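You operate a simulated robot arm through the tools that you are given. There is no shell and no other tool.

The job below is to be done with a simulated robot arm. You get a single attempt, and the scene is never put back.

## Task
Send the wet number pad and the white tab dose strip through the tunnel at 4 m/min.
Fine: both start in lane one; hands stay out of the tunnel and off the rollers; the belt has stopped at the end.

Only the result counts: the job must be done as asked and must still hold three seconds after the hand-in. Knocking over, shifting, dropping, spilling or breaking anything else fails it.

## Robot
A 7-joint arm with a two-finger parallel gripper, fixed in place. Base frame: the origin is at the foot of the arm, x ahead of it, y to its left, z up. Readings come in mm, degrees, newtons and seconds.
With the tool pointing down near the work surface it reaches from about 220 to 820 mm from the base axis. Its first joint turns from -143.0 to 143.0 degrees. Payload 3 kg.
Tool frame: the origin (TCP) lies between the finger pads and is the grasp point; the fingertips stand 30 mm ahead of it; z points along the fingers, y is the line along which they close. Largest opening 94 mm; finger width 28, thickness 10; the body of the gripper, 50 by 96 mm, starts 55 mm behind the TCP.
Orientation is that of the tool frame in the base frame, as a unit quaternion [w, x, y, z]. With the fingers straight down and closing along the base's y, the tool's x points along the base's -x, its y along +y and its z along -z.

## Interface
- The arm moves only by the tool send_rows. Its argument "steps" is one flat list of numbers, 6 for each row, row after row: the shift along the tool's x, y, z in units of 30 mm (1.0 is 30 mm), then the turn, a rotation vector about the tool's x, y, z in units of 5 degrees (1.0 is 5 degrees). In form: [dx, dy, dz, ax, ay, az, dx, dy, dz, ax, ay, az, ...]. A call has 1 to 20 rows; each row shifts and turns the commanded pose from where the row before left it, along the tool's axes as they then stand. "hand" is the opening, from 0 (shut) to 1 (fully open), set as the call begins (left out, the last holds). A call with a number of a shift or a turn outside -1 to 1 is refused whole. A row lasts 0.2 s, in which the tool goes at most 50 mm and 8.6 degrees; a call with a longer step from one row to the next is refused whole, and so is a gripper value outside its range. Where a pose cannot be reached the arm comes as near as it can. A force on the tool above 40 N (or 10 N above the force at the start of the call, whichever is more), or a blocked arm, ends the call early, and 0.2 s more pass. The fingers move at their own pace (about 72 mm/s each) and stop on an object; they squeeze with about 34 N. The grip force told is the motor's: it shows also when the fingers shut on nothing. Time passes only in rows, and 0.2 s behind the last, so rows that do not move let the fingers close. It gives the time, the measured TCP pose, the force on the tool (base axes), the opening and the grip force at its end, in the units of the frame above (readings bear some noise), with the torque about the TCP (base axes, N m) and any sound that the robot's microphone picked up.
- Cameras (640 x 400 px; columns grow to the right, rows downward): "scene" is fixed at [50.1, -651, 1511]; the picture's right is [0.82, -0.57, 0.00], its down [-0.30, -0.44, -0.85] and it looks along [0.48, 0.70, -0.53] (base axes); focal length 362 px, centre (320, 200). "wrist" rides on the gripper at [76, 14, -103] in the tool frame; the picture's right is [-0.18, 0.98, 0.00], its down [-0.75, -0.14, -0.64] and it looks along [-0.63, -0.12, 0.77] (tool axes); focal length 243 px, centre (320, 200). There is no depth. A picture from a camera that has moved, and an enlarged one, comes with that camera's place and axes in the base frame and with its lens.
- camera(camera): a new picture of that camera. No time passes.
- enlarge(camera, box): a new picture of the part [left, top, right, bottom] of that camera's present view, enlarged. No time passes.
- close_job(): hands the job in; it is judged then, once.

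Nothing tells you positions but the pictures and the camera data. Unless the task says otherwise, let go and move clear before handing in.

The tools are called after ">>>" as name(argument=value, ...) on one line, values as JSON. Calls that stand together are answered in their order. send_rows: Moves the arm, as the interface text tells. Its arguments: {"type":"object","properties":{"steps":{"type":"array"},"hand":{"type":"number"}},"required":["steps"]} The other tools are called the same way: camera (camera) takes a picture; enlarge (camera, box) takes an enlarged picture of a part of a camera's view; close_job () hands the job in.

At the start:

```text
time_s: 0.0
ee_pos: [484.2, 261.6, 1222.6]
tcp_rot: [0.0, 0.0, 1.0, 0.0]
contact_force: [0.1, -1.2, 0.4]
moment: [0.03, -0.03, 0.02]
opening: 94.1
grip_force: 0.1
```

scene: 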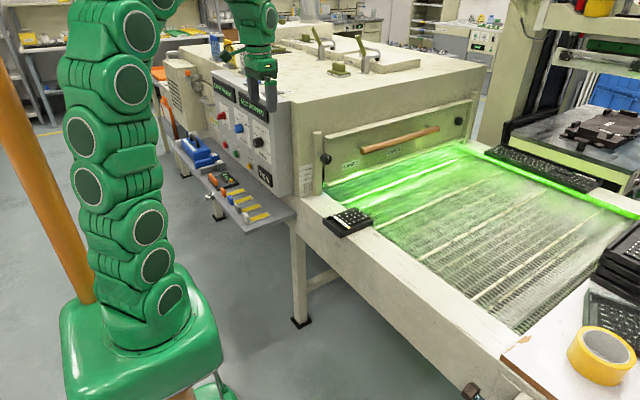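
wrist: 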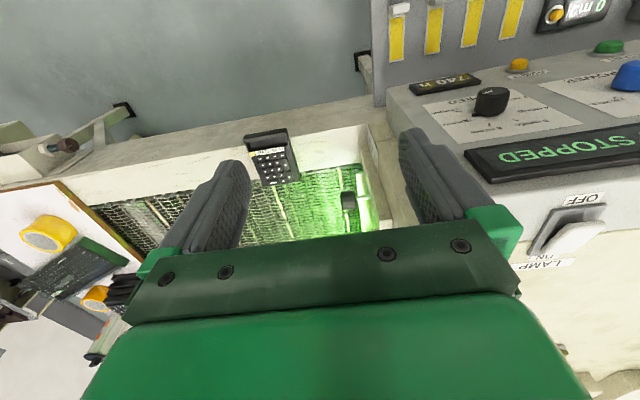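

I see a UV conveyor dryer with a control panel, a stopped belt, a keypad on the rail and strips on a shelf. I'll zoom in on the details before moving anything.

>>> enlarge(camera="scene", box=[160, 60, 320, 160])

>>> enlarge(camera="scene", box=[160, 130, 320, 230])

>>> enlarge(camera="scene", box=[310, 120, 470, 220])

>>> enlarge(camera="scene", box=[470, 110, 640, 216])

>>> enlarge(camera="scene", box=[480, 200, 640, 400])

>>> enlarge(camera="wrist", box=[360, 0, 640, 175])

>>> enlarge(camera="wrist", box=[0, 100, 400, 350])

```text
4.00 times, centred on (240, 110) of scene
camera zoom: at [50.1, -651.0, 1511.0], right [0.82, -0.57, 0.0], down [-0.3, -0.44, -0.85], along [0.48, 0.7, -0.53], focal length 1448 px, centre (640, 560)
```

zoom: 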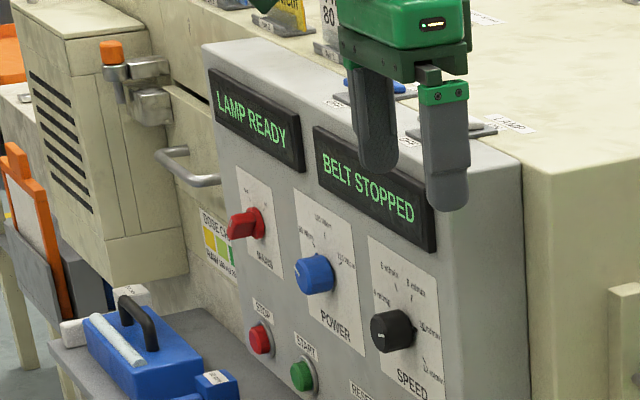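

```text
4.00 times, centred on (240, 180) of scene
camera zoom: at [50.1, -651.0, 1511.0], right [0.82, -0.57, 0.0], down [-0.3, -0.44, -0.85], along [0.48, 0.7, -0.53], focal length 1448 px, centre (640, 280)
```

zoom: 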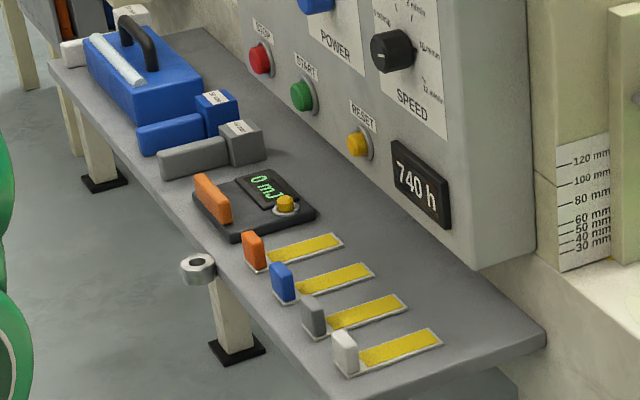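

```text
4.00 times, centred on (390, 170) of scene
camera zoom: at [50.1, -651.0, 1511.0], right [0.82, -0.57, 0.0], down [-0.3, -0.44, -0.85], along [0.48, 0.7, -0.53], focal length 1448 px, centre (40, 320)
```

zoom: 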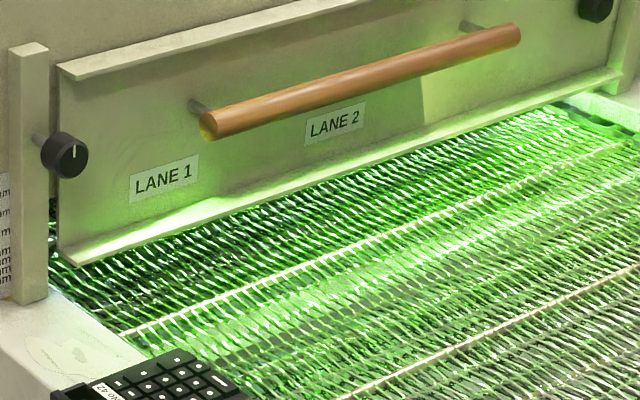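

```text
3.76 times, centred on (555, 163) of scene
camera zoom: at [50.1, -651.0, 1511.0], right [0.82, -0.57, 0.0], down [-0.3, -0.44, -0.85], along [0.48, 0.7, -0.53], focal length 1363 px, centre (-565, 339)
```

zoom: 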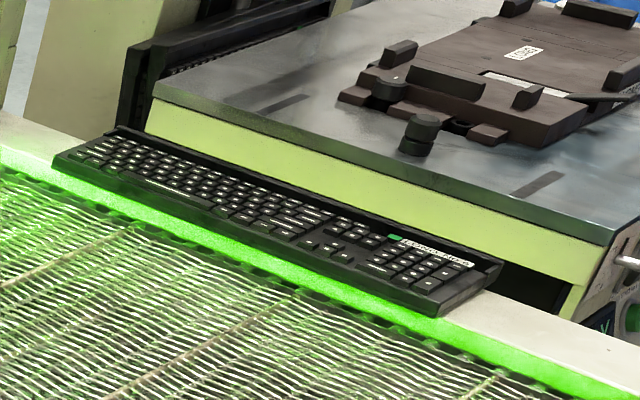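

```text
2.00 times, centred on (560, 300) of scene
camera zoom: at [50.1, -651.0, 1511.0], right [0.82, -0.57, 0.0], down [-0.3, -0.44, -0.85], along [0.48, 0.7, -0.53], focal length 724 px, centre (-160, 0)
```

zoom: 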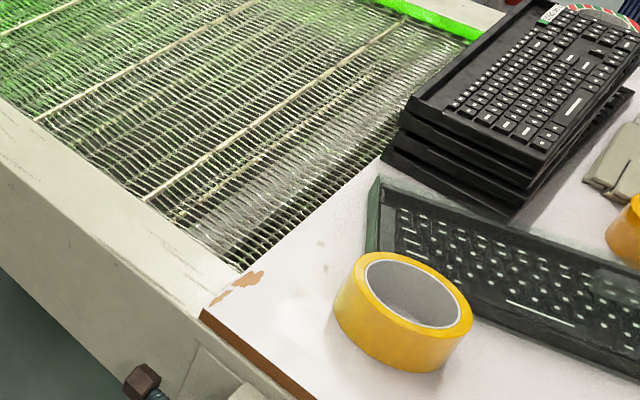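

```text
2.29 times, centred on (500, 88) of wrist
camera zoom: at [407.8, 274.7, 1325.7], right [0.18, 0.98, 0.0], down [0.75, -0.14, 0.64], along [0.63, -0.12, -0.77], focal length 555 px, centre (-91, 457)
```

zoom: 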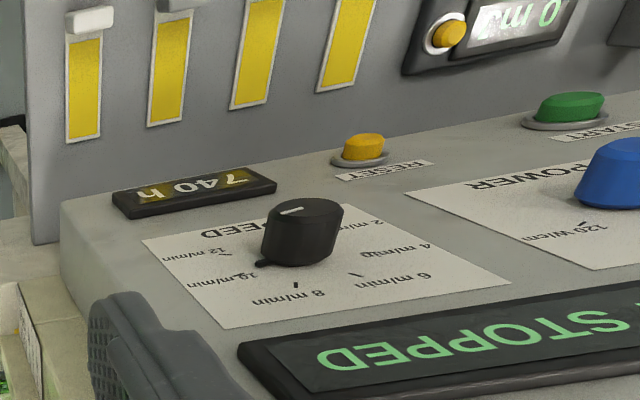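

```text
1.60 times, centred on (200, 225) of wrist
camera zoom: at [407.8, 274.7, 1325.7], right [0.18, 0.98, 0.0], down [0.75, -0.14, 0.64], along [0.63, -0.12, -0.77], focal length 388 px, centre (512, 160)
```

zoom: 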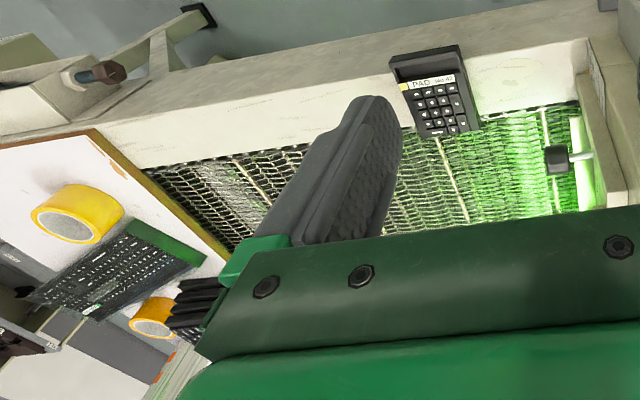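

The belt runs along +y into the tunnel, and the pad sits on the near rail at about [677, 100, 812]. The speed knob is at about [548, 469, 1004] on a panel facing the arm, and I'll check more details before moving.

>>> enlarge(camera="scene", box=[200, 0, 360, 100])

>>> enlarge(camera="scene", box=[340, 0, 500, 100])

>>> enlarge(camera="scene", box=[200, 90, 300, 152])

>>> enlarge(camera="scene", box=[310, 190, 390, 240])

>>> enlarge(camera="wrist", box=[220, 100, 380, 200])

>>> enlarge(camera="wrist", box=[480, 150, 640, 250])

>>> enlarge(camera="scene", box=[540, 20, 640, 82])

```text
4.00 times, centred on (280, 50) of scene
camera zoom: at [50.1, -651.0, 1511.0], right [0.82, -0.57, 0.0], down [-0.3, -0.44, -0.85], along [0.48, 0.7, -0.53], focal length 1448 px, centre (480, 800)
```

zoom: 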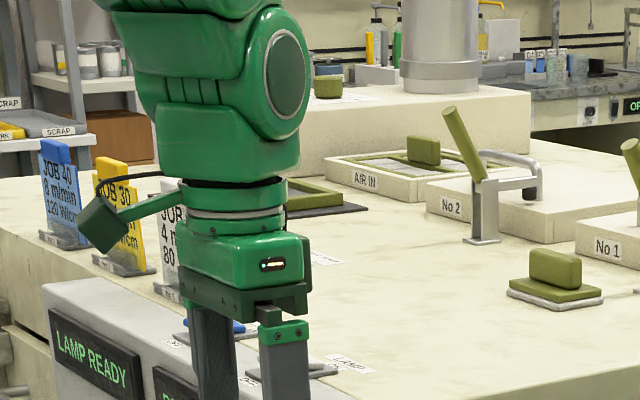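

```text
4.00 times, centred on (420, 50) of scene
camera zoom: at [50.1, -651.0, 1511.0], right [0.82, -0.57, 0.0], down [-0.3, -0.44, -0.85], along [0.48, 0.7, -0.53], focal length 1448 px, centre (-80, 800)
```

zoom: 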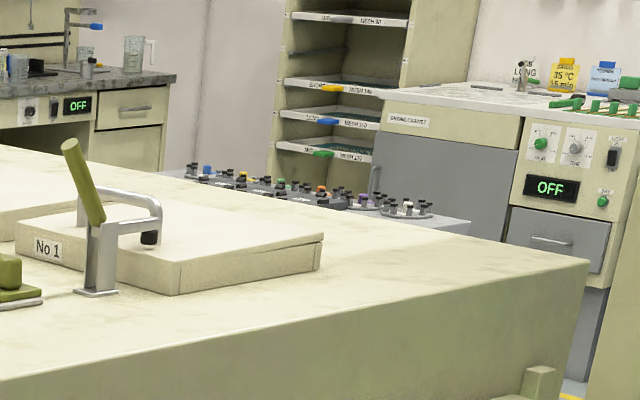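

```text
6.40 times, centred on (250, 121) of scene
camera zoom: at [50.1, -651.0, 1511.0], right [0.82, -0.57, 0.0], down [-0.3, -0.44, -0.85], along [0.48, 0.7, -0.53], focal length 2317 px, centre (768, 706)
```

zoom: 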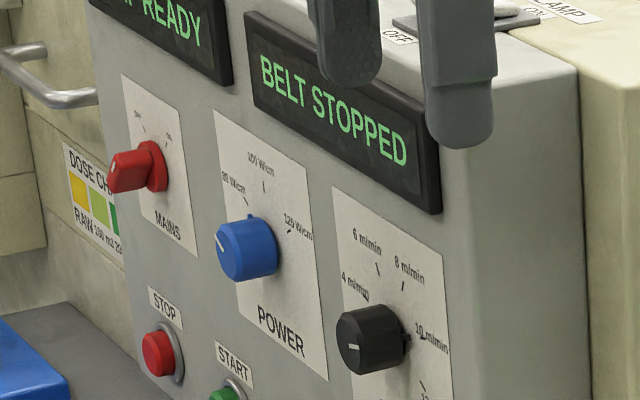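

```text
8.00 times, centred on (350, 215) of scene
camera zoom: at [50.1, -651.0, 1511.0], right [0.82, -0.57, 0.0], down [-0.3, -0.44, -0.85], along [0.48, 0.7, -0.53], focal length 2896 px, centre (80, 80)
```

zoom: 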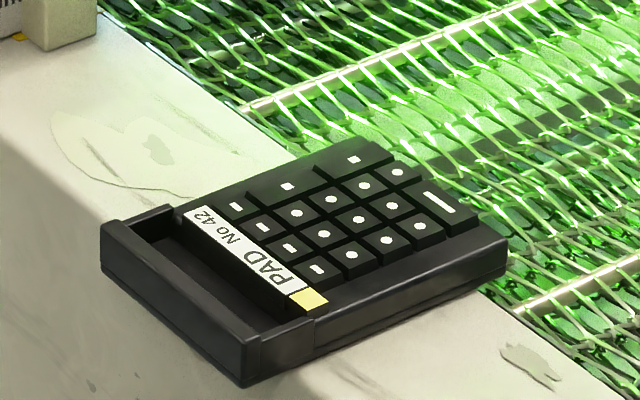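

```text
4.00 times, centred on (300, 150) of wrist
camera zoom: at [407.8, 274.7, 1325.7], right [0.18, 0.98, 0.0], down [0.75, -0.14, 0.64], along [0.63, -0.12, -0.77], focal length 970 px, centre (400, 400)
```

zoom: 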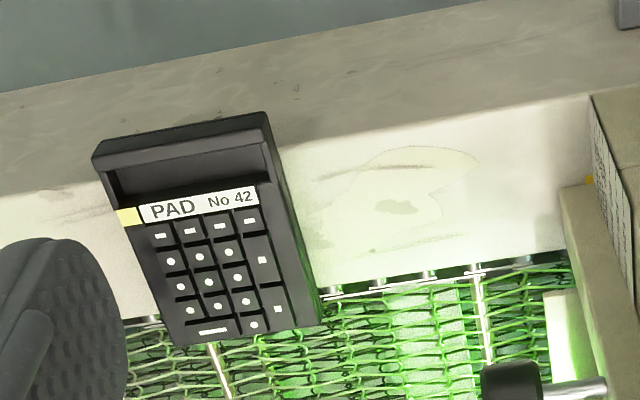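

```text
4.00 times, centred on (560, 200) of wrist
camera zoom: at [407.8, 274.7, 1325.7], right [0.18, 0.98, 0.0], down [0.75, -0.14, 0.64], along [0.63, -0.12, -0.77], focal length 970 px, centre (-640, 200)
```

zoom: 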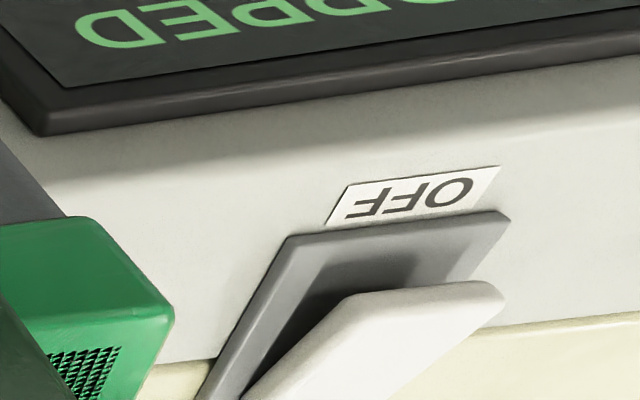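

```text
6.40 times, centred on (590, 51) of scene
camera zoom: at [50.1, -651.0, 1511.0], right [0.82, -0.57, 0.0], down [-0.3, -0.44, -0.85], along [0.48, 0.7, -0.53], focal length 2317 px, centre (-1408, 1154)
```

zoom: 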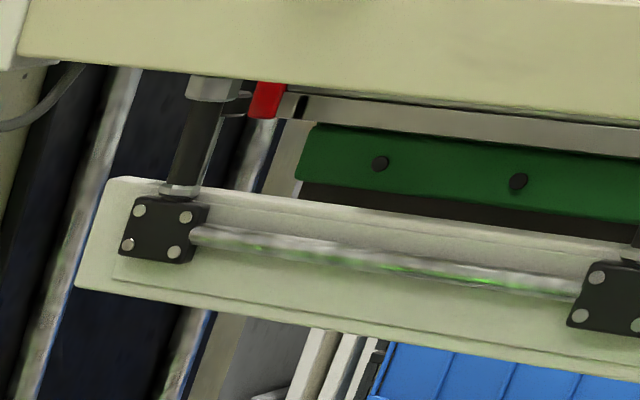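

The scene shows a panel with MAINS, POWER and SPEED knobs, STOP/START/RESET buttons and job cards on top. I'll move the hand back from the panel and tilt it so the wrist camera looks straight at the controls.

>>> send_rows(steps=[1, 0, 0, 0, 0, 0, 1, 0, 0, 0, 0, 0, 0, 0.97, 1, 0, 0, 0, 0, 0.97, 1, 0, 0, 0, 0, 0.97, 1, 0, 0, 0, 0, 0.97, 1, 0, 0, 0, 0, 0.97, 1, 0, 0, 0, 0, 0.97, 1, 0, 0, 0, 0, 0.97, 1, 0, 0, 0, 0, 0, 0.7, 0, 0, 0, 0, 0, 0.7, 0, 0, 0, 0, 0, 0, 0, -1, 0, 0, 0, 0, 0, -1, 0, 0, 0, 0, 0, -1, 0, 0, 0, 0, 0, -1, 0, 0, 0, 0, 0, -1, 0, 0, 0, 0, 0, -1, 0, 0, 0, 0, 0, -1, 0])

>>> camera(camera="wrist")

>>> camera(camera="scene")

```text
time_s: 3.8
ee_pos: [430.5, 458.1, 963.9]
tcp_rot: [0.288, 0.014, 0.957, -0.002]
contact_force: [-0.4, 0.4, -0.4]
moment: [0.02, -0.02, 0.0]
opening: 93.9
grip_force: 0.1
```

```text
taken
camera wrist: at [311.2, 475.1, 1006.2], right [0.18, 0.98, 0.11], down [0.27, -0.15, 0.95], along [0.95, -0.14, -0.29], focal length 243 px, centre (320, 200)
```

wrist: 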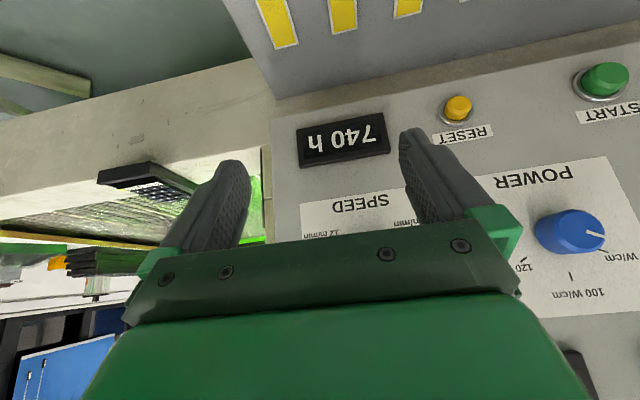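

```text
taken
```

scene: 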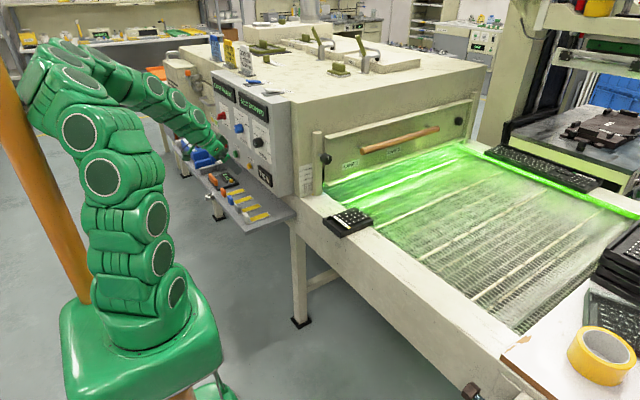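

The hand is now in front of the panel; the wrist picture is upside down (image down is base up). The scene camera now sees the whole panel, so I'll read the knobs and job cards.

>>> enlarge(camera="scene", box=[200, 75, 280, 125])

>>> enlarge(camera="scene", box=[230, 115, 310, 165])

>>> enlarge(camera="scene", box=[200, 30, 280, 80])

>>> enlarge(camera="scene", box=[200, 160, 300, 222])

>>> enlarge(camera="scene", box=[235, 80, 315, 130])

>>> enlarge(camera="scene", box=[290, 120, 450, 220])

>>> enlarge(camera="wrist", box=[480, 150, 640, 250])

```text
8.00 times, centred on (240, 100) of scene
camera zoom: at [50.1, -651.0, 1511.0], right [0.82, -0.57, 0.0], down [-0.3, -0.44, -0.85], along [0.48, 0.7, -0.53], focal length 2896 px, centre (960, 1000)
```

zoom: 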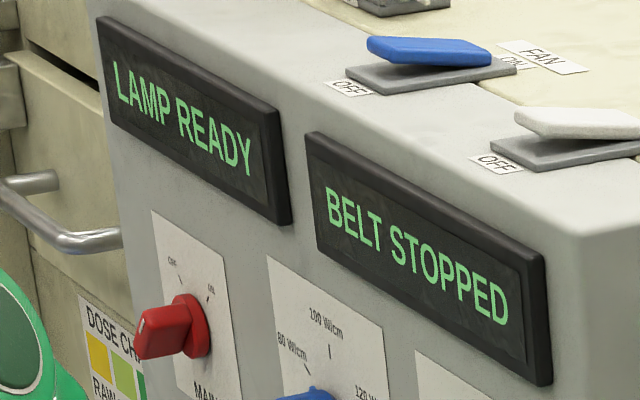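

```text
8.00 times, centred on (270, 140) of scene
camera zoom: at [50.1, -651.0, 1511.0], right [0.82, -0.57, 0.0], down [-0.3, -0.44, -0.85], along [0.48, 0.7, -0.53], focal length 2896 px, centre (720, 680)
```

zoom: 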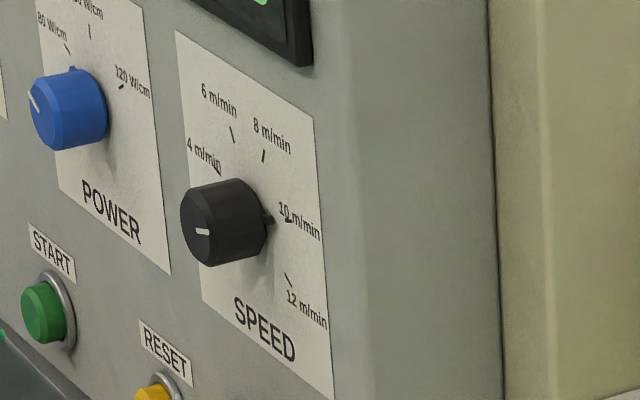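

```text
8.00 times, centred on (240, 55) of scene
camera zoom: at [50.1, -651.0, 1511.0], right [0.82, -0.57, 0.0], down [-0.3, -0.44, -0.85], along [0.48, 0.7, -0.53], focal length 2896 px, centre (960, 1360)
```

zoom: 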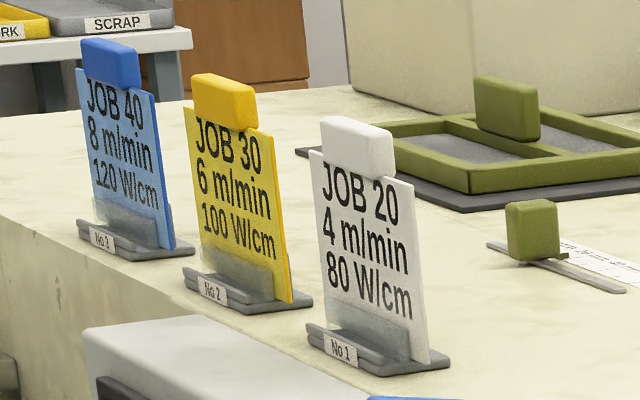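

```text
6.40 times, centred on (250, 191) of scene
camera zoom: at [50.1, -651.0, 1511.0], right [0.82, -0.57, 0.0], down [-0.3, -0.44, -0.85], along [0.48, 0.7, -0.53], focal length 2317 px, centre (768, 258)
```

zoom: 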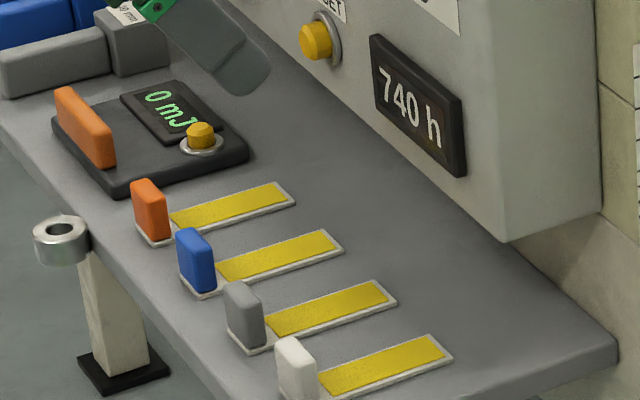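

```text
8.00 times, centred on (275, 105) of scene
camera zoom: at [50.1, -651.0, 1511.0], right [0.82, -0.57, 0.0], down [-0.3, -0.44, -0.85], along [0.48, 0.7, -0.53], focal length 2896 px, centre (680, 960)
```

zoom: 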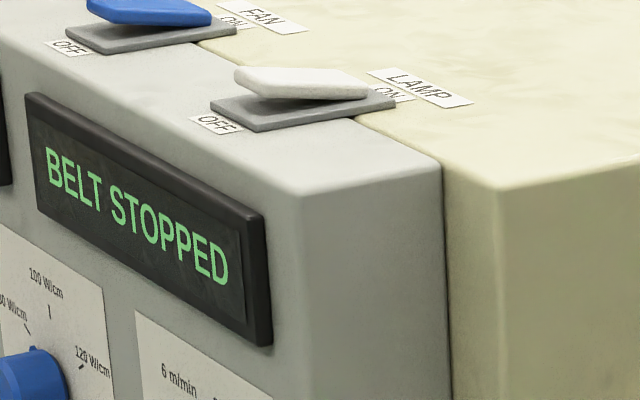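

```text
4.00 times, centred on (370, 170) of scene
camera zoom: at [50.1, -651.0, 1511.0], right [0.82, -0.57, 0.0], down [-0.3, -0.44, -0.85], along [0.48, 0.7, -0.53], focal length 1448 px, centre (120, 320)
```

zoom: 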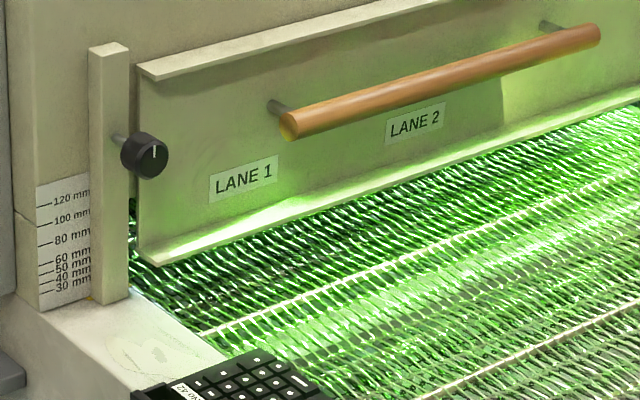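

```text
4.00 times, centred on (560, 200) of wrist
camera zoom: at [311.2, 475.1, 1006.2], right [0.18, 0.98, 0.11], down [0.27, -0.15, 0.95], along [0.95, -0.14, -0.29], focal length 970 px, centre (-640, 200)
```

zoom: 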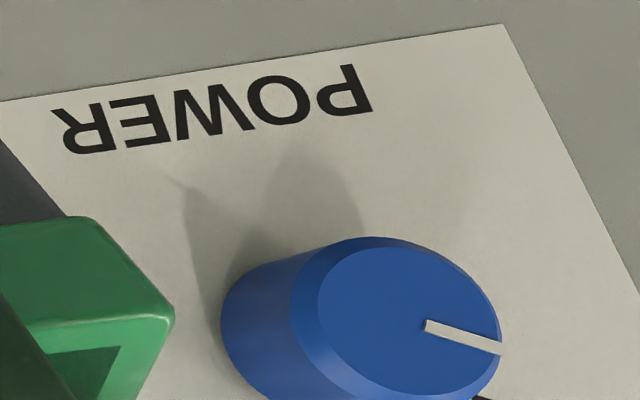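

The SPEED knob appears to sit at 10 m/min with POWER at 80 W/cm, and the lamp is ready. I'll raise the hand so the wrist camera sees the SPEED knob between the fingers.

>>> send_rows(steps=[-0.57, 0, -0.82, 0, 0, 0, -0.57, 0, -0.82, 0, 0, 0, -0.57, 0, -0.82, 0, 0, 0, 0, 0, 0, 0, 0, 0, 0, 0, 0, 0, 0, 0])

>>> camera(camera="wrist")

```text
time_s: 5.2
ee_pos: [436.5, 452.9, 1015.4]
tcp_rot: [0.27, 0.009, 0.962, -0.027]
contact_force: [-0.2, 0.4, 0.1]
moment: [-0.01, 0.02, 0.0]
opening: 94.2
grip_force: 0.0
stopped in row 5: the arm was blocked; the commanded pose is now the measured one
```

```text
taken
camera wrist: at [319.1, 472.6, 1062.4], right [0.19, 0.98, 0.05], down [0.3, -0.11, 0.95], along [0.93, -0.16, -0.32], focal length 243 px, centre (320, 200)
```

wrist: 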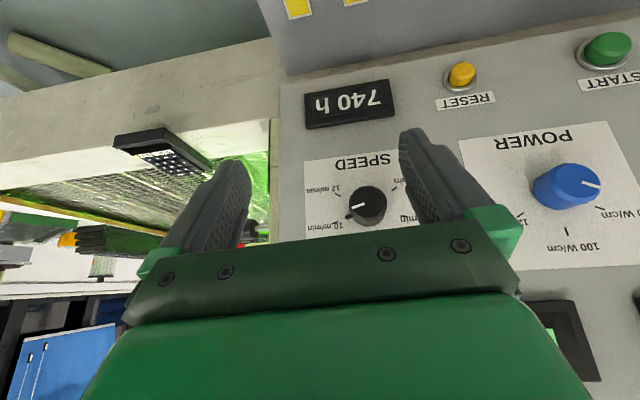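

The arm reports being blocked with no force on the tool. I'll look at the scene to see what the arm links might be touching.

>>> camera(camera="scene")

>>> enlarge(camera="scene", box=[0, 20, 240, 170])

>>> enlarge(camera="wrist", box=[300, 140, 430, 221])

```text
taken
```

scene: 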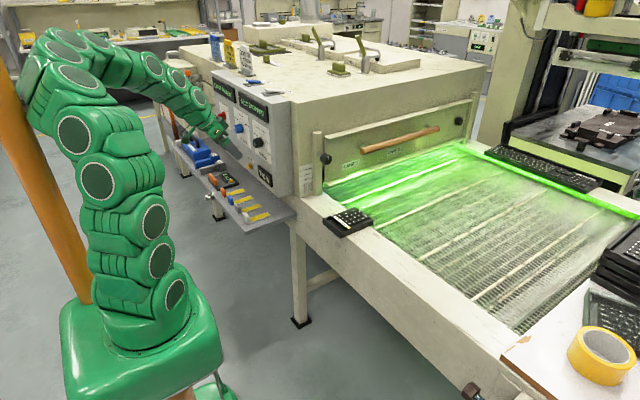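

```text
2.67 times, centred on (120, 95) of scene
camera zoom: at [50.1, -651.0, 1511.0], right [0.82, -0.57, 0.0], down [-0.3, -0.44, -0.85], along [0.48, 0.7, -0.53], focal length 965 px, centre (853, 480)
```

zoom: 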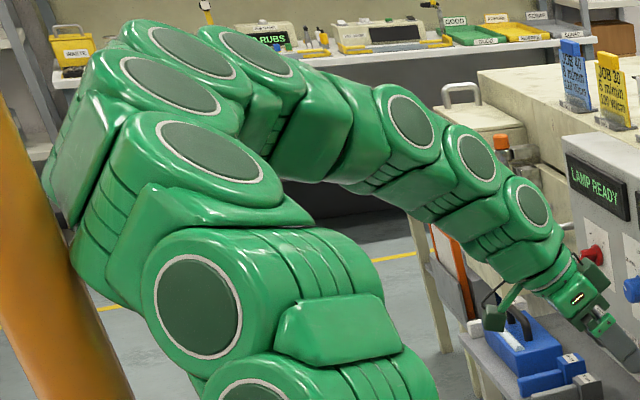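

```text
4.92 times, centred on (365, 180) of wrist
camera zoom: at [319.1, 472.6, 1062.4], right [0.19, 0.98, 0.05], down [0.3, -0.11, 0.95], along [0.93, -0.16, -0.32], focal length 1194 px, centre (98, 296)
```

zoom: 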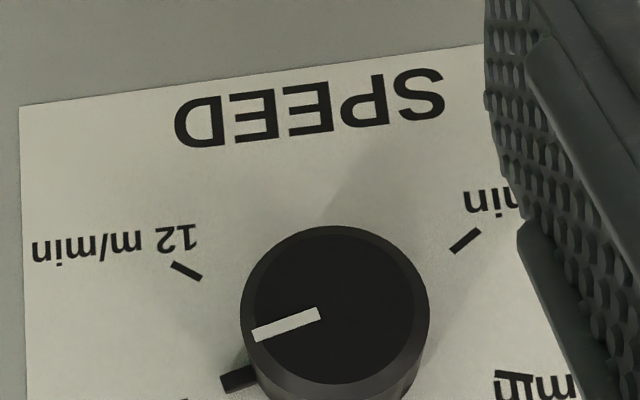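

The wrist view confirms the SPEED mark points to about 10 m/min. The elbow seems to be against the orange pole, so I'll move the hand away from it, toward +x, and test whether the arm tracks freely.

>>> send_rows(steps=[-0.85, -0.3, 0.52, 0, 0, 0, -0.85, -0.3, 0.52, 0, 0, 0, 0, 0, 0, 0, 0, 0, 0, 0, 0, 0, 0, 0])

>>> enlarge(camera="scene", box=[0, 20, 240, 170])

```text
time_s: 6.2
ee_pos: [496.0, 434.0, 1021.6]
tcp_rot: [0.276, 0.006, 0.961, -0.027]
contact_force: [-0.6, -0.1, -0.7]
moment: [-0.01, 0.0, 0.01]
opening: 93.8
grip_force: 0.0
```

```text
2.67 times, centred on (120, 95) of scene
camera zoom: at [50.1, -651.0, 1511.0], right [0.82, -0.57, 0.0], down [-0.3, -0.44, -0.85], along [0.48, 0.7, -0.53], focal length 965 px, centre (853, 480)
```

zoom: 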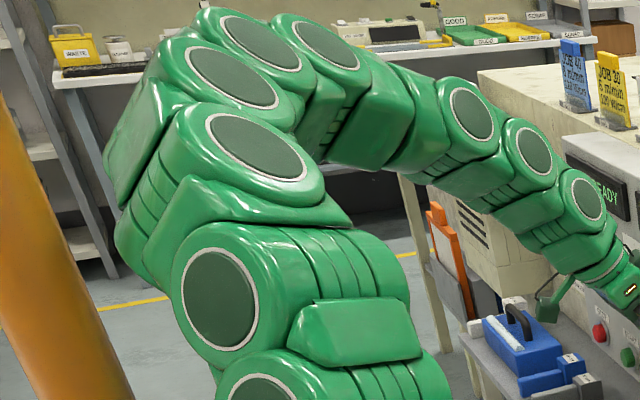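

The arm now tracks freely, so the elbow had been touching the pole. I take the SPEED knob face to be at about [543, 481, 994] with the panel plane near x = 569. Next I bring the hand in front of it and level the tool toward the panel.

>>> send_rows(steps=[0.18, 0.805, 0.373, 0, 0, 0, 0.18, 0.805, 0.373, 0, 0, 0, 0, 0, 0, -0.0508, -0.9756, 0.0255, 0, 0, 0, -0.0508, -0.9756, 0.0255, 0, 0, 0, -0.0508, -0.9756, 0.0255, 0, 0, 0, -0.0508, -0.9756, 0.0255, 0, 0, 0, -0.0508, -0.9756, 0.0255, 0, 0, 0, -0.0508, -0.9756, 0.0255, 0, 0, 0, 0, 0, 0])

>>> camera(camera="wrist")

>>> camera(camera="scene")

```text
time_s: 8.2
ee_pos: [498.1, 481.6, 992.0]
tcp_rot: [0.507, 0.003, 0.862, -0.014]
contact_force: [-0.3, 0.0, -0.2]
moment: [0.01, 0.05, 0.01]
opening: 94.3
grip_force: 0.1
```

```text
taken
camera wrist: at [373.1, 496.5, 973.4], right [0.11, 0.98, 0.14], down [-0.2, -0.12, 0.97], along [0.97, -0.13, 0.18], focal length 243 px, centre (320, 200)
```

wrist: 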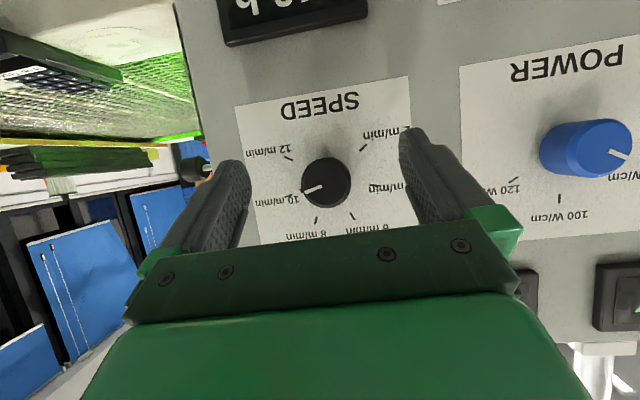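

```text
taken
```

scene: 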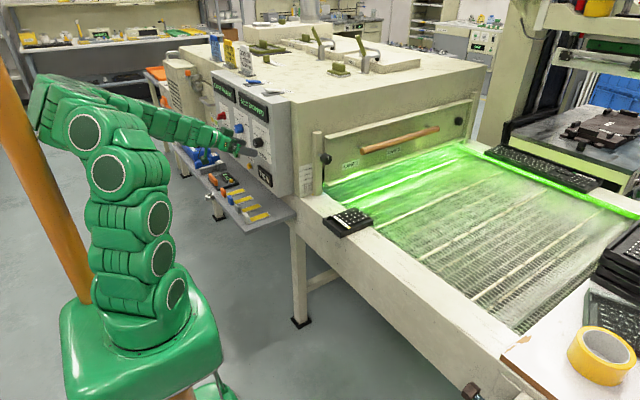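

Tracking is fine and the tilt is about 61°. I'll continue levelling to horizontal and check again.

>>> send_rows(steps=[0, 0, 0, -0.0508, -0.9756, 0.0255, 0, 0, 0, -0.0508, -0.9756, 0.0255, 0, 0, 0, -0.0508, -0.9756, 0.0255, 0, 0, 0, -0.0508, -0.9756, 0.0255, 0, 0, 0, -0.0508, -0.9756, 0.0255, 0, 0, 0, -0.0508, -0.9756, 0.0255, 0, 0, 0, 0, 0, 0])

>>> camera(camera="wrist")

>>> camera(camera="scene")

```text
time_s: 9.8
ee_pos: [499.3, 482.3, 993.0]
tcp_rot: [0.71, -0.003, 0.704, 0.002]
contact_force: [-0.4, 0.6, 0.0]
moment: [-0.01, 0.01, 0.0]
opening: 94.0
grip_force: 0.1
```

```text
taken
camera wrist: at [396.7, 495.1, 915.5], right [-0.01, 0.98, 0.18], down [-0.65, -0.14, 0.75], along [0.76, -0.11, 0.64], focal length 243 px, centre (320, 200)
```

wrist: 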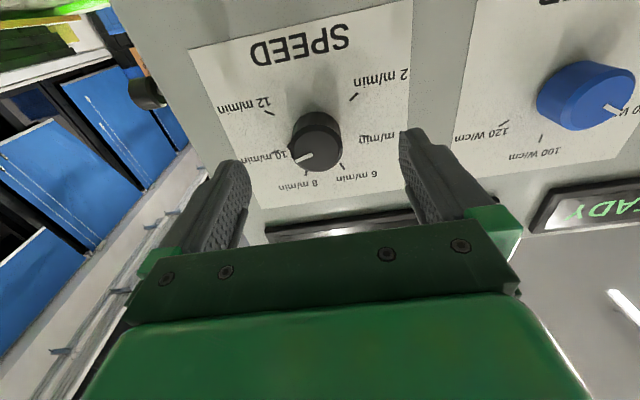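

```text
taken
```

scene: 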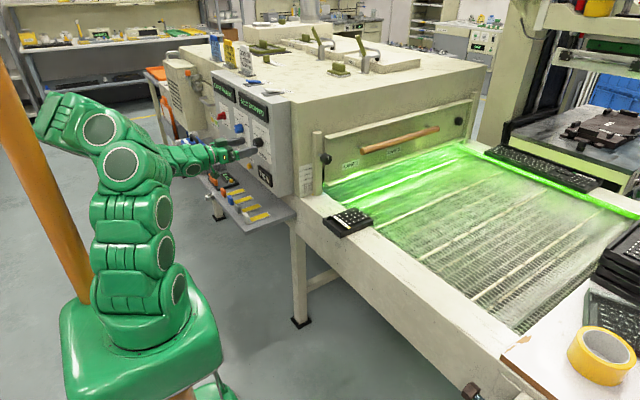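

The tool is now horizontal at [499, 482, 993], facing the knob. I'll zoom in to refine the knob's centre before gripping.

>>> enlarge(camera="wrist", box=[240, 90, 400, 190])

>>> enlarge(camera="scene", box=[220, 115, 300, 165])

```text
4.00 times, centred on (320, 140) of wrist
camera zoom: at [396.7, 495.1, 915.5], right [-0.01, 0.98, 0.18], down [-0.65, -0.14, 0.75], along [0.76, -0.11, 0.64], focal length 970 px, centre (320, 440)
```

zoom: 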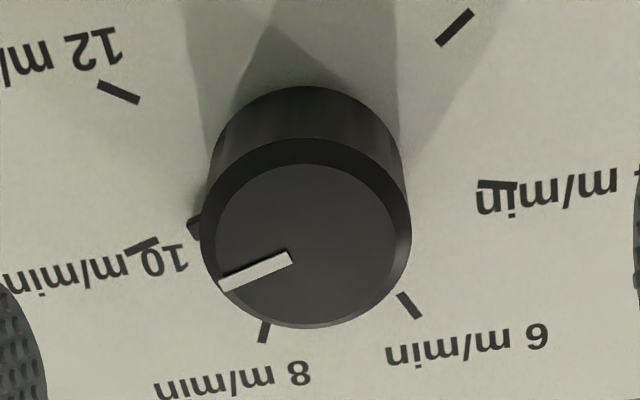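

```text
8.00 times, centred on (260, 140) of scene
camera zoom: at [50.1, -651.0, 1511.0], right [0.82, -0.57, 0.0], down [-0.3, -0.44, -0.85], along [0.48, 0.7, -0.53], focal length 2896 px, centre (800, 680)
```

zoom: 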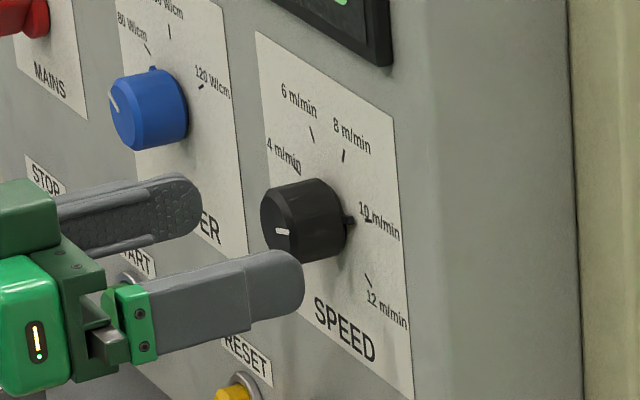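

The knob centre is about y = 480, z = 994.5, with its pointer at 10 m/min. I'll pre-turn the hand +75° so the fingers straddle the knob perpendicular to its pointer, leaving room for the 150° turn back to 4 m/min.

>>> send_rows(steps=[0, 0, 0, 0, 0, 1, 0, 0, 0, 0, 0, 1, 0, 0, 0, 0, 0, 1, 0, 0, 0, 0, 0, 1, 0, 0, 0, 0, 0, 1, 0, 0, 0, 0, 0, 1, 0, 0, 0, 0, 0, 1, 0, 0, 0, 0, 0, 1, 0, 0, 0, 0, 0, 1, 0, 0, 0, 0, 0, 1, 0, 0, 0, 0, 0, 1, 0, 0, 0, 0, 0, 1, 0, 0, 0, 0, 0, 1, 0, 0, 0, 0, 0, 1, 0, 0, 0, 0, 0, 1, 0, 0, 0, 0, 0, 0])

>>> camera(camera="wrist")

>>> camera(camera="scene")

```text
time_s: 13.2
ee_pos: [509.5, 702.4, 1174.8]
tcp_rot: [0.564, 0.427, 0.56, 0.431]
contact_force: [0.3, 0.7, 0.9]
moment: [-0.03, -0.03, -0.02]
opening: 93.9
grip_force: 0.0
out of reach, approached as far as the arm can: row 4, 5, 6, 7, 8, 9, 10, 11, 12, 13, 14, 15
```

```text
taken
camera wrist: at [408.2, 778.8, 1167.7], right [-0.01, 0.08, 1.0], down [-0.64, -0.76, 0.06], along [0.77, -0.64, 0.06], focal length 243 px, centre (320, 200)
```

wrist: 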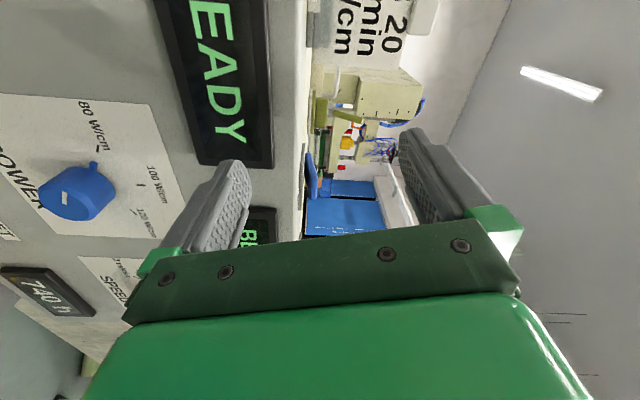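

```text
taken
```

scene: 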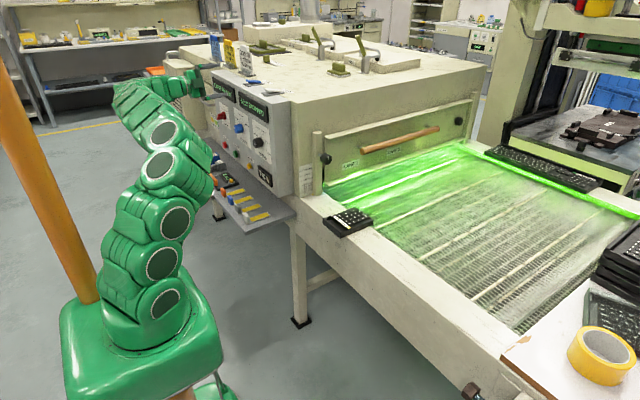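

The wrist hit a joint limit turning that way, and the arm drifted to [509, 702, 1175] without touching anything. I'll undo the turn in small parts and watch it come back.

>>> send_rows(steps=[0, 0, 0, 0, 0, -1, 0, 0, 0, 0, 0, -1, 0, 0, 0, 0, 0, -1, 0, 0, 0, 0, 0, -1])

>>> camera(camera="scene")

```text
time_s: 14.2
ee_pos: [510.0, 704.0, 1173.6]
tcp_rot: [0.629, 0.323, 0.626, 0.327]
contact_force: [0.2, 0.4, -0.3]
moment: [0.0, 0.01, 0.01]
opening: 94.0
grip_force: 0.0
```

```text
taken
```

scene: 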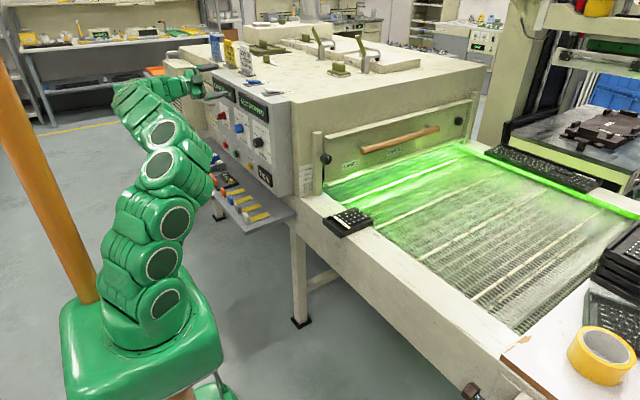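

The commanded pose has been re-based where the arm actually is, at [510, 704, 1174] with about 55° of roll left. I'll unroll the rest, then check again before travelling back to the knob.

>>> send_rows(steps=[0, 0, -0.2, 0, 0, -1, 0, 0, -0.2, 0, 0, -1, 0, 0, 0, 0, 0, -1, 0, 0, 0, 0, 0, -1, 0, 0, 0, 0, 0, -1, 0, 0, 0, 0, 0, -1, 0, 0, 0, 0, 0, -1, 0, 0, 0, 0, 0, -1, 0, 0, 0, 0, 0, -1, 0, 0, 0, 0, 0, -1, 0, 0, 0, 0, 0, -1])

>>> camera(camera="scene")

>>> camera(camera="wrist")

```text
time_s: 16.6
ee_pos: [497.1, 703.5, 1175.4]
tcp_rot: [0.71, -0.003, 0.704, 0.0]
contact_force: [0.3, 0.8, 0.1]
moment: [0.0, 0.02, 0.01]
opening: 94.0
grip_force: 0.0
```

```text
taken
```

scene: 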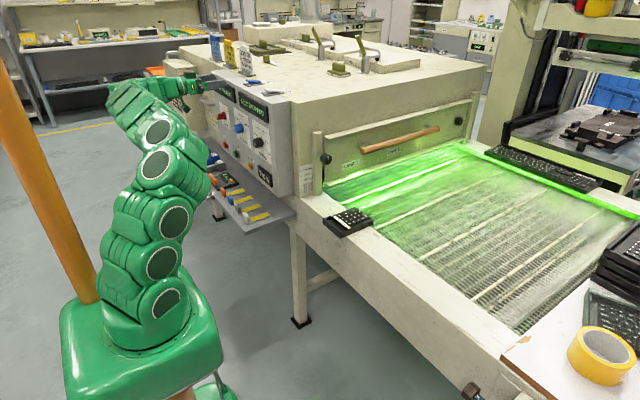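

```text
taken
camera wrist: at [396.3, 715.7, 1097.2], right [-0.01, 0.98, 0.18], down [-0.65, -0.14, 0.75], along [0.76, -0.11, 0.64], focal length 243 px, centre (320, 200)
```

wrist: 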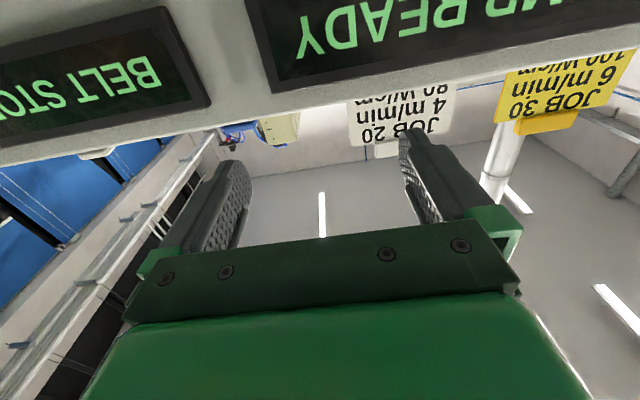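

The hand is level again at [497, 703, 1175]. Now I'll travel back along the panel front toward the knob.

>>> send_rows(steps=[0.75, -0.93, 0, 0, 0, 0, 0.75, -0.93, 0, 0, 0, 0, 0.75, -0.93, 0, 0, 0, 0, 0.75, -0.93, 0, 0, 0, 0, 0, 0, 0, 0, 0, 0])

>>> camera(camera="scene")

```text
time_s: 17.8
ee_pos: [499.2, 588.9, 1084.8]
tcp_rot: [0.709, -0.001, 0.705, 0.001]
contact_force: [-0.8, 0.5, 0.2]
moment: [0.0, -0.01, -0.01]
opening: 94.2
grip_force: 0.0
```

```text
taken
```

scene: 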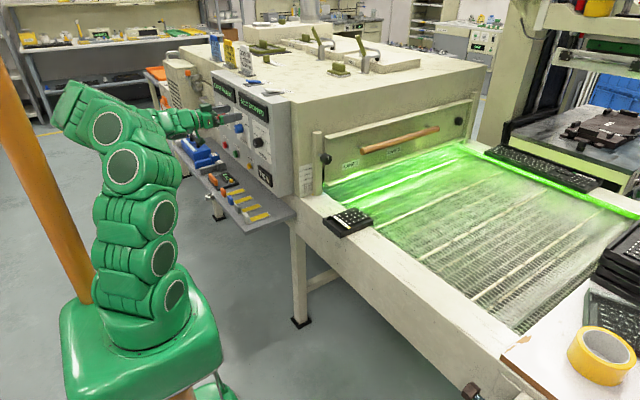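

Tracking well. Continuing to the knob position.

>>> send_rows(steps=[0.757, -0.908, 0, 0, 0, 0, 0.757, -0.908, 0, 0, 0, 0, 0.757, -0.908, 0, 0, 0, 0, 0.757, -0.908, 0, 0, 0, 0, 0, 0, 0, 0, 0, 0])

>>> camera(camera="wrist")

```text
time_s: 19.0
ee_pos: [500.3, 480.5, 994.4]
tcp_rot: [0.71, -0.002, 0.705, 0.001]
contact_force: [0.5, -0.4, 0.1]
moment: [0.02, 0.0, -0.03]
opening: 94.1
grip_force: 0.1
```

```text
taken
camera wrist: at [399.2, 494.7, 916.5], right [-0.01, 0.98, 0.18], down [-0.65, -0.14, 0.75], along [0.76, -0.11, 0.64], focal length 243 px, centre (320, 200)
```

wrist: 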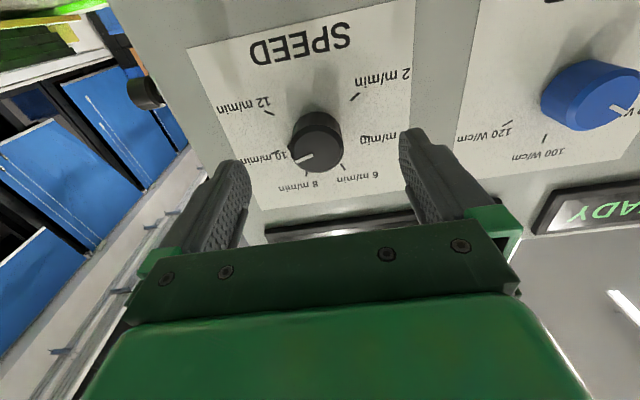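

Back at [500, 480.5, 994] squarely in front of the knob. I'll test negative roll in small chunks before committing to a grip.

>>> send_rows(steps=[0, 0, 0, 0, 0, -1, 0, 0, 0, 0, 0, -1, 0, 0, 0, 0, 0, -1, 0, 0, 0, 0, 0, -1, 0, 0, 0, 0, 0, -1])

```text
time_s: 20.2
ee_pos: [500.0, 483.1, 994.3]
tcp_rot: [0.693, -0.155, 0.688, -0.153]
contact_force: [0.1, 0.2, 0.3]
moment: [0.01, -0.01, 0.0]
opening: 94.3
grip_force: 0.0
```

>>> send_rows(steps=[0, 0, 0, 0, 0, -1, 0, 0, 0, 0, 0, -1, 0, 0, 0, 0, 0, -1, 0, 0, 0, 0, 0, -1, 0, 0, 0, 0, 0, -1])

```text
time_s: 21.4
ee_pos: [500.0, 482.2, 993.2]
tcp_rot: [0.644, -0.299, 0.637, -0.3]
contact_force: [0.1, 0.4, 0.6]
moment: [0.0, 0.03, -0.04]
opening: 93.7
grip_force: 0.0
```

Roll of −50° is fine; testing further.

>>> send_rows(steps=[0, 0, 0, 0, 0, -1, 0, 0, 0, 0, 0, -1, 0, 0, 0, 0, 0, -1, 0, 0, 0, 0, 0, -1, 0, 0, 0, 0, 0, -1])

>>> camera(camera="scene")

```text
time_s: 22.6
ee_pos: [501.4, 481.9, 994.3]
tcp_rot: [0.563, -0.43, 0.558, -0.432]
contact_force: [0.1, 0.0, -0.2]
moment: [-0.01, -0.01, -0.01]
opening: 93.6
grip_force: 0.0
```

```text
taken
```

scene: 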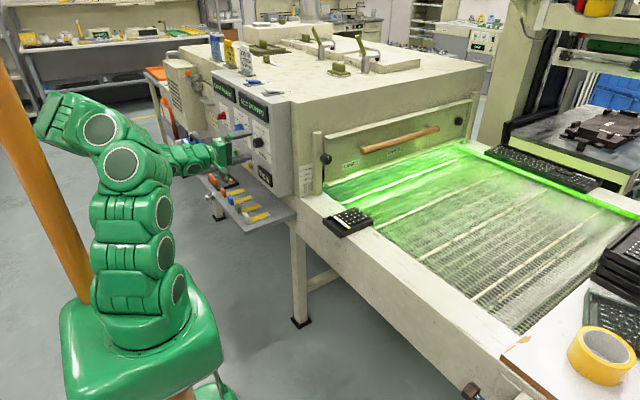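

Roll of −75° is fine. I'll test up to −150°, since a single stroke would be simplest.

>>> send_rows(steps=[0, 0, 0, 0, 0, -1, 0, 0, 0, 0, 0, -1, 0, 0, 0, 0, 0, -1, 0, 0, 0, 0, 0, -1, 0, 0, 0, 0, 0, -1])

>>> send_rows(steps=[0, 0, 0, 0, 0, -1, 0, 0, 0, 0, 0, -1, 0, 0, 0, 0, 0, -1])

>>> send_rows(steps=[0, 0, 0, 0, 0, -1, 0, 0, 0, 0, 0, -1])

```text
time_s: 23.8
ee_pos: [500.2, 483.6, 994.1]
tcp_rot: [-0.456, 0.54, -0.452, 0.543]
contact_force: [-0.1, -0.6, -0.4]
moment: [0.0, 0.01, -0.01]
opening: 94.0
grip_force: 0.0
```

```text
time_s: 24.6
ee_pos: [500.4, 482.7, 992.7]
tcp_rot: [-0.382, 0.595, -0.377, 0.599]
contact_force: [0.0, 0.2, -0.1]
moment: [-0.02, 0.01, 0.0]
opening: 93.9
grip_force: 0.0
```

```text
time_s: 25.2
ee_pos: [501.6, 481.8, 993.5]
tcp_rot: [-0.328, 0.626, -0.323, 0.629]
contact_force: [-0.7, 0.5, 0.2]
moment: [-0.03, 0.01, 0.01]
opening: 93.7
grip_force: 0.0
```

>>> send_rows(steps=[0, 0, 0, 0, 0, -1, 0, 0, 0, 0, 0, -1, 0, 0, 0, 0, 0, -1])

>>> send_rows(steps=[0, 0, 0, 0, 0, -1, 0, 0, 0, 0, 0, -1])

>>> camera(camera="wrist")

```text
time_s: 26.0
ee_pos: [500.8, 482.0, 994.4]
tcp_rot: [-0.243, 0.663, -0.239, 0.667]
contact_force: [0.9, -0.4, 0.2]
moment: [-0.02, -0.01, -0.05]
opening: 93.9
grip_force: 0.0
```

```text
time_s: 26.6
ee_pos: [500.4, 481.1, 993.3]
tcp_rot: [-0.185, 0.681, -0.181, 0.686]
contact_force: [-1.0, 0.0, -0.5]
moment: [0.01, 0.01, 0.0]
opening: 93.7
grip_force: 0.0
```

```text
taken
camera wrist: at [397.9, 430.7, 1051.8], right [0.01, -0.76, -0.65], down [-0.64, 0.5, -0.59], along [0.77, 0.42, -0.48], focal length 243 px, centre (320, 200)
```

wrist: 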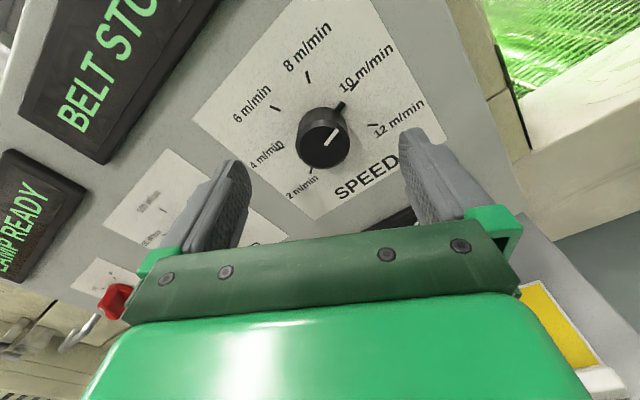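

The full 0 to −150° roll range is reachable here, and the view from above confirms the pointer is at 10 m/min. I'll roll back to zero.

>>> send_rows(steps=[0, 0, 0, 0, 0, 1, 0, 0, 0, 0, 0, 1, 0, 0, 0, 0, 0, 1, 0, 0, 0, 0, 0, 1, 0, 0, 0, 0, 0, 1, 0, 0, 0, 0, 0, 1, 0, 0, 0, 0, 0, 1, 0, 0, 0, 0, 0, 1, 0, 0, 0, 0, 0, 1, 0, 0, 0, 0, 0, 1, 0, 0, 0, 0, 0, 1, 0, 0, 0, 0, 0, 1, 0, 0, 0, 0, 0, 1, 0, 0, 0, 0, 0, 1, 0, 0, 0, 0, 0, 1])

>>> send_rows(steps=[0, 0, 0, 0, 0, 1, 0, 0, 0, 0, 0, 1, 0, 0, 0, 0, 0, 1, 0, 0, 0, 0, 0, 1, 0, 0, 0, 0, 0, 1, 0, 0, 0, 0, 0, 1, 0, 0, 0, 0, 0, 1, 0, 0, 0, 0, 0, 1, 0, 0, 0, 0, 0, 1, 0, 0, 0, 0, 0, 1, 0, 0, 0, 0, 0, 1, 0, 0, 0, 0, 0, 1, 0, 0, 0, 0, 0, 1, 0, 0, 0, 0, 0, 1, 0, 0, 0, 0, 0, 1, 0, 0, 0, 0, 0, 0])

>>> enlarge(camera="wrist", box=[240, 90, 400, 190])

```text
time_s: 29.8
ee_pos: [500.8, 481.4, 993.7]
tcp_rot: [0.564, -0.43, 0.558, -0.431]
contact_force: [-1.0, 0.0, -0.9]
moment: [0.0, -0.02, -0.01]
opening: 94.0
grip_force: 0.1
```

```text
time_s: 33.2
ee_pos: [501.1, 481.8, 993.4]
tcp_rot: [0.71, -0.001, 0.705, 0.001]
contact_force: [0.1, -0.3, 1.4]
moment: [0.01, 0.02, 0.02]
opening: 94.2
grip_force: 0.0
```

```text
4.00 times, centred on (320, 140) of wrist
camera zoom: at [399.0, 495.0, 916.3], right [-0.01, 0.98, 0.18], down [-0.65, -0.14, 0.75], along [0.76, -0.11, 0.64], focal length 970 px, centre (320, 440)
```

zoom: 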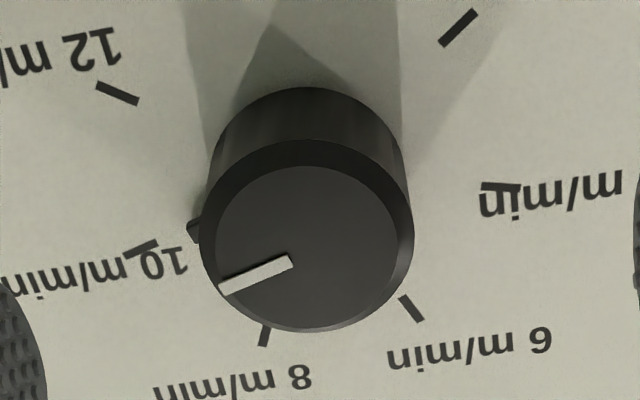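

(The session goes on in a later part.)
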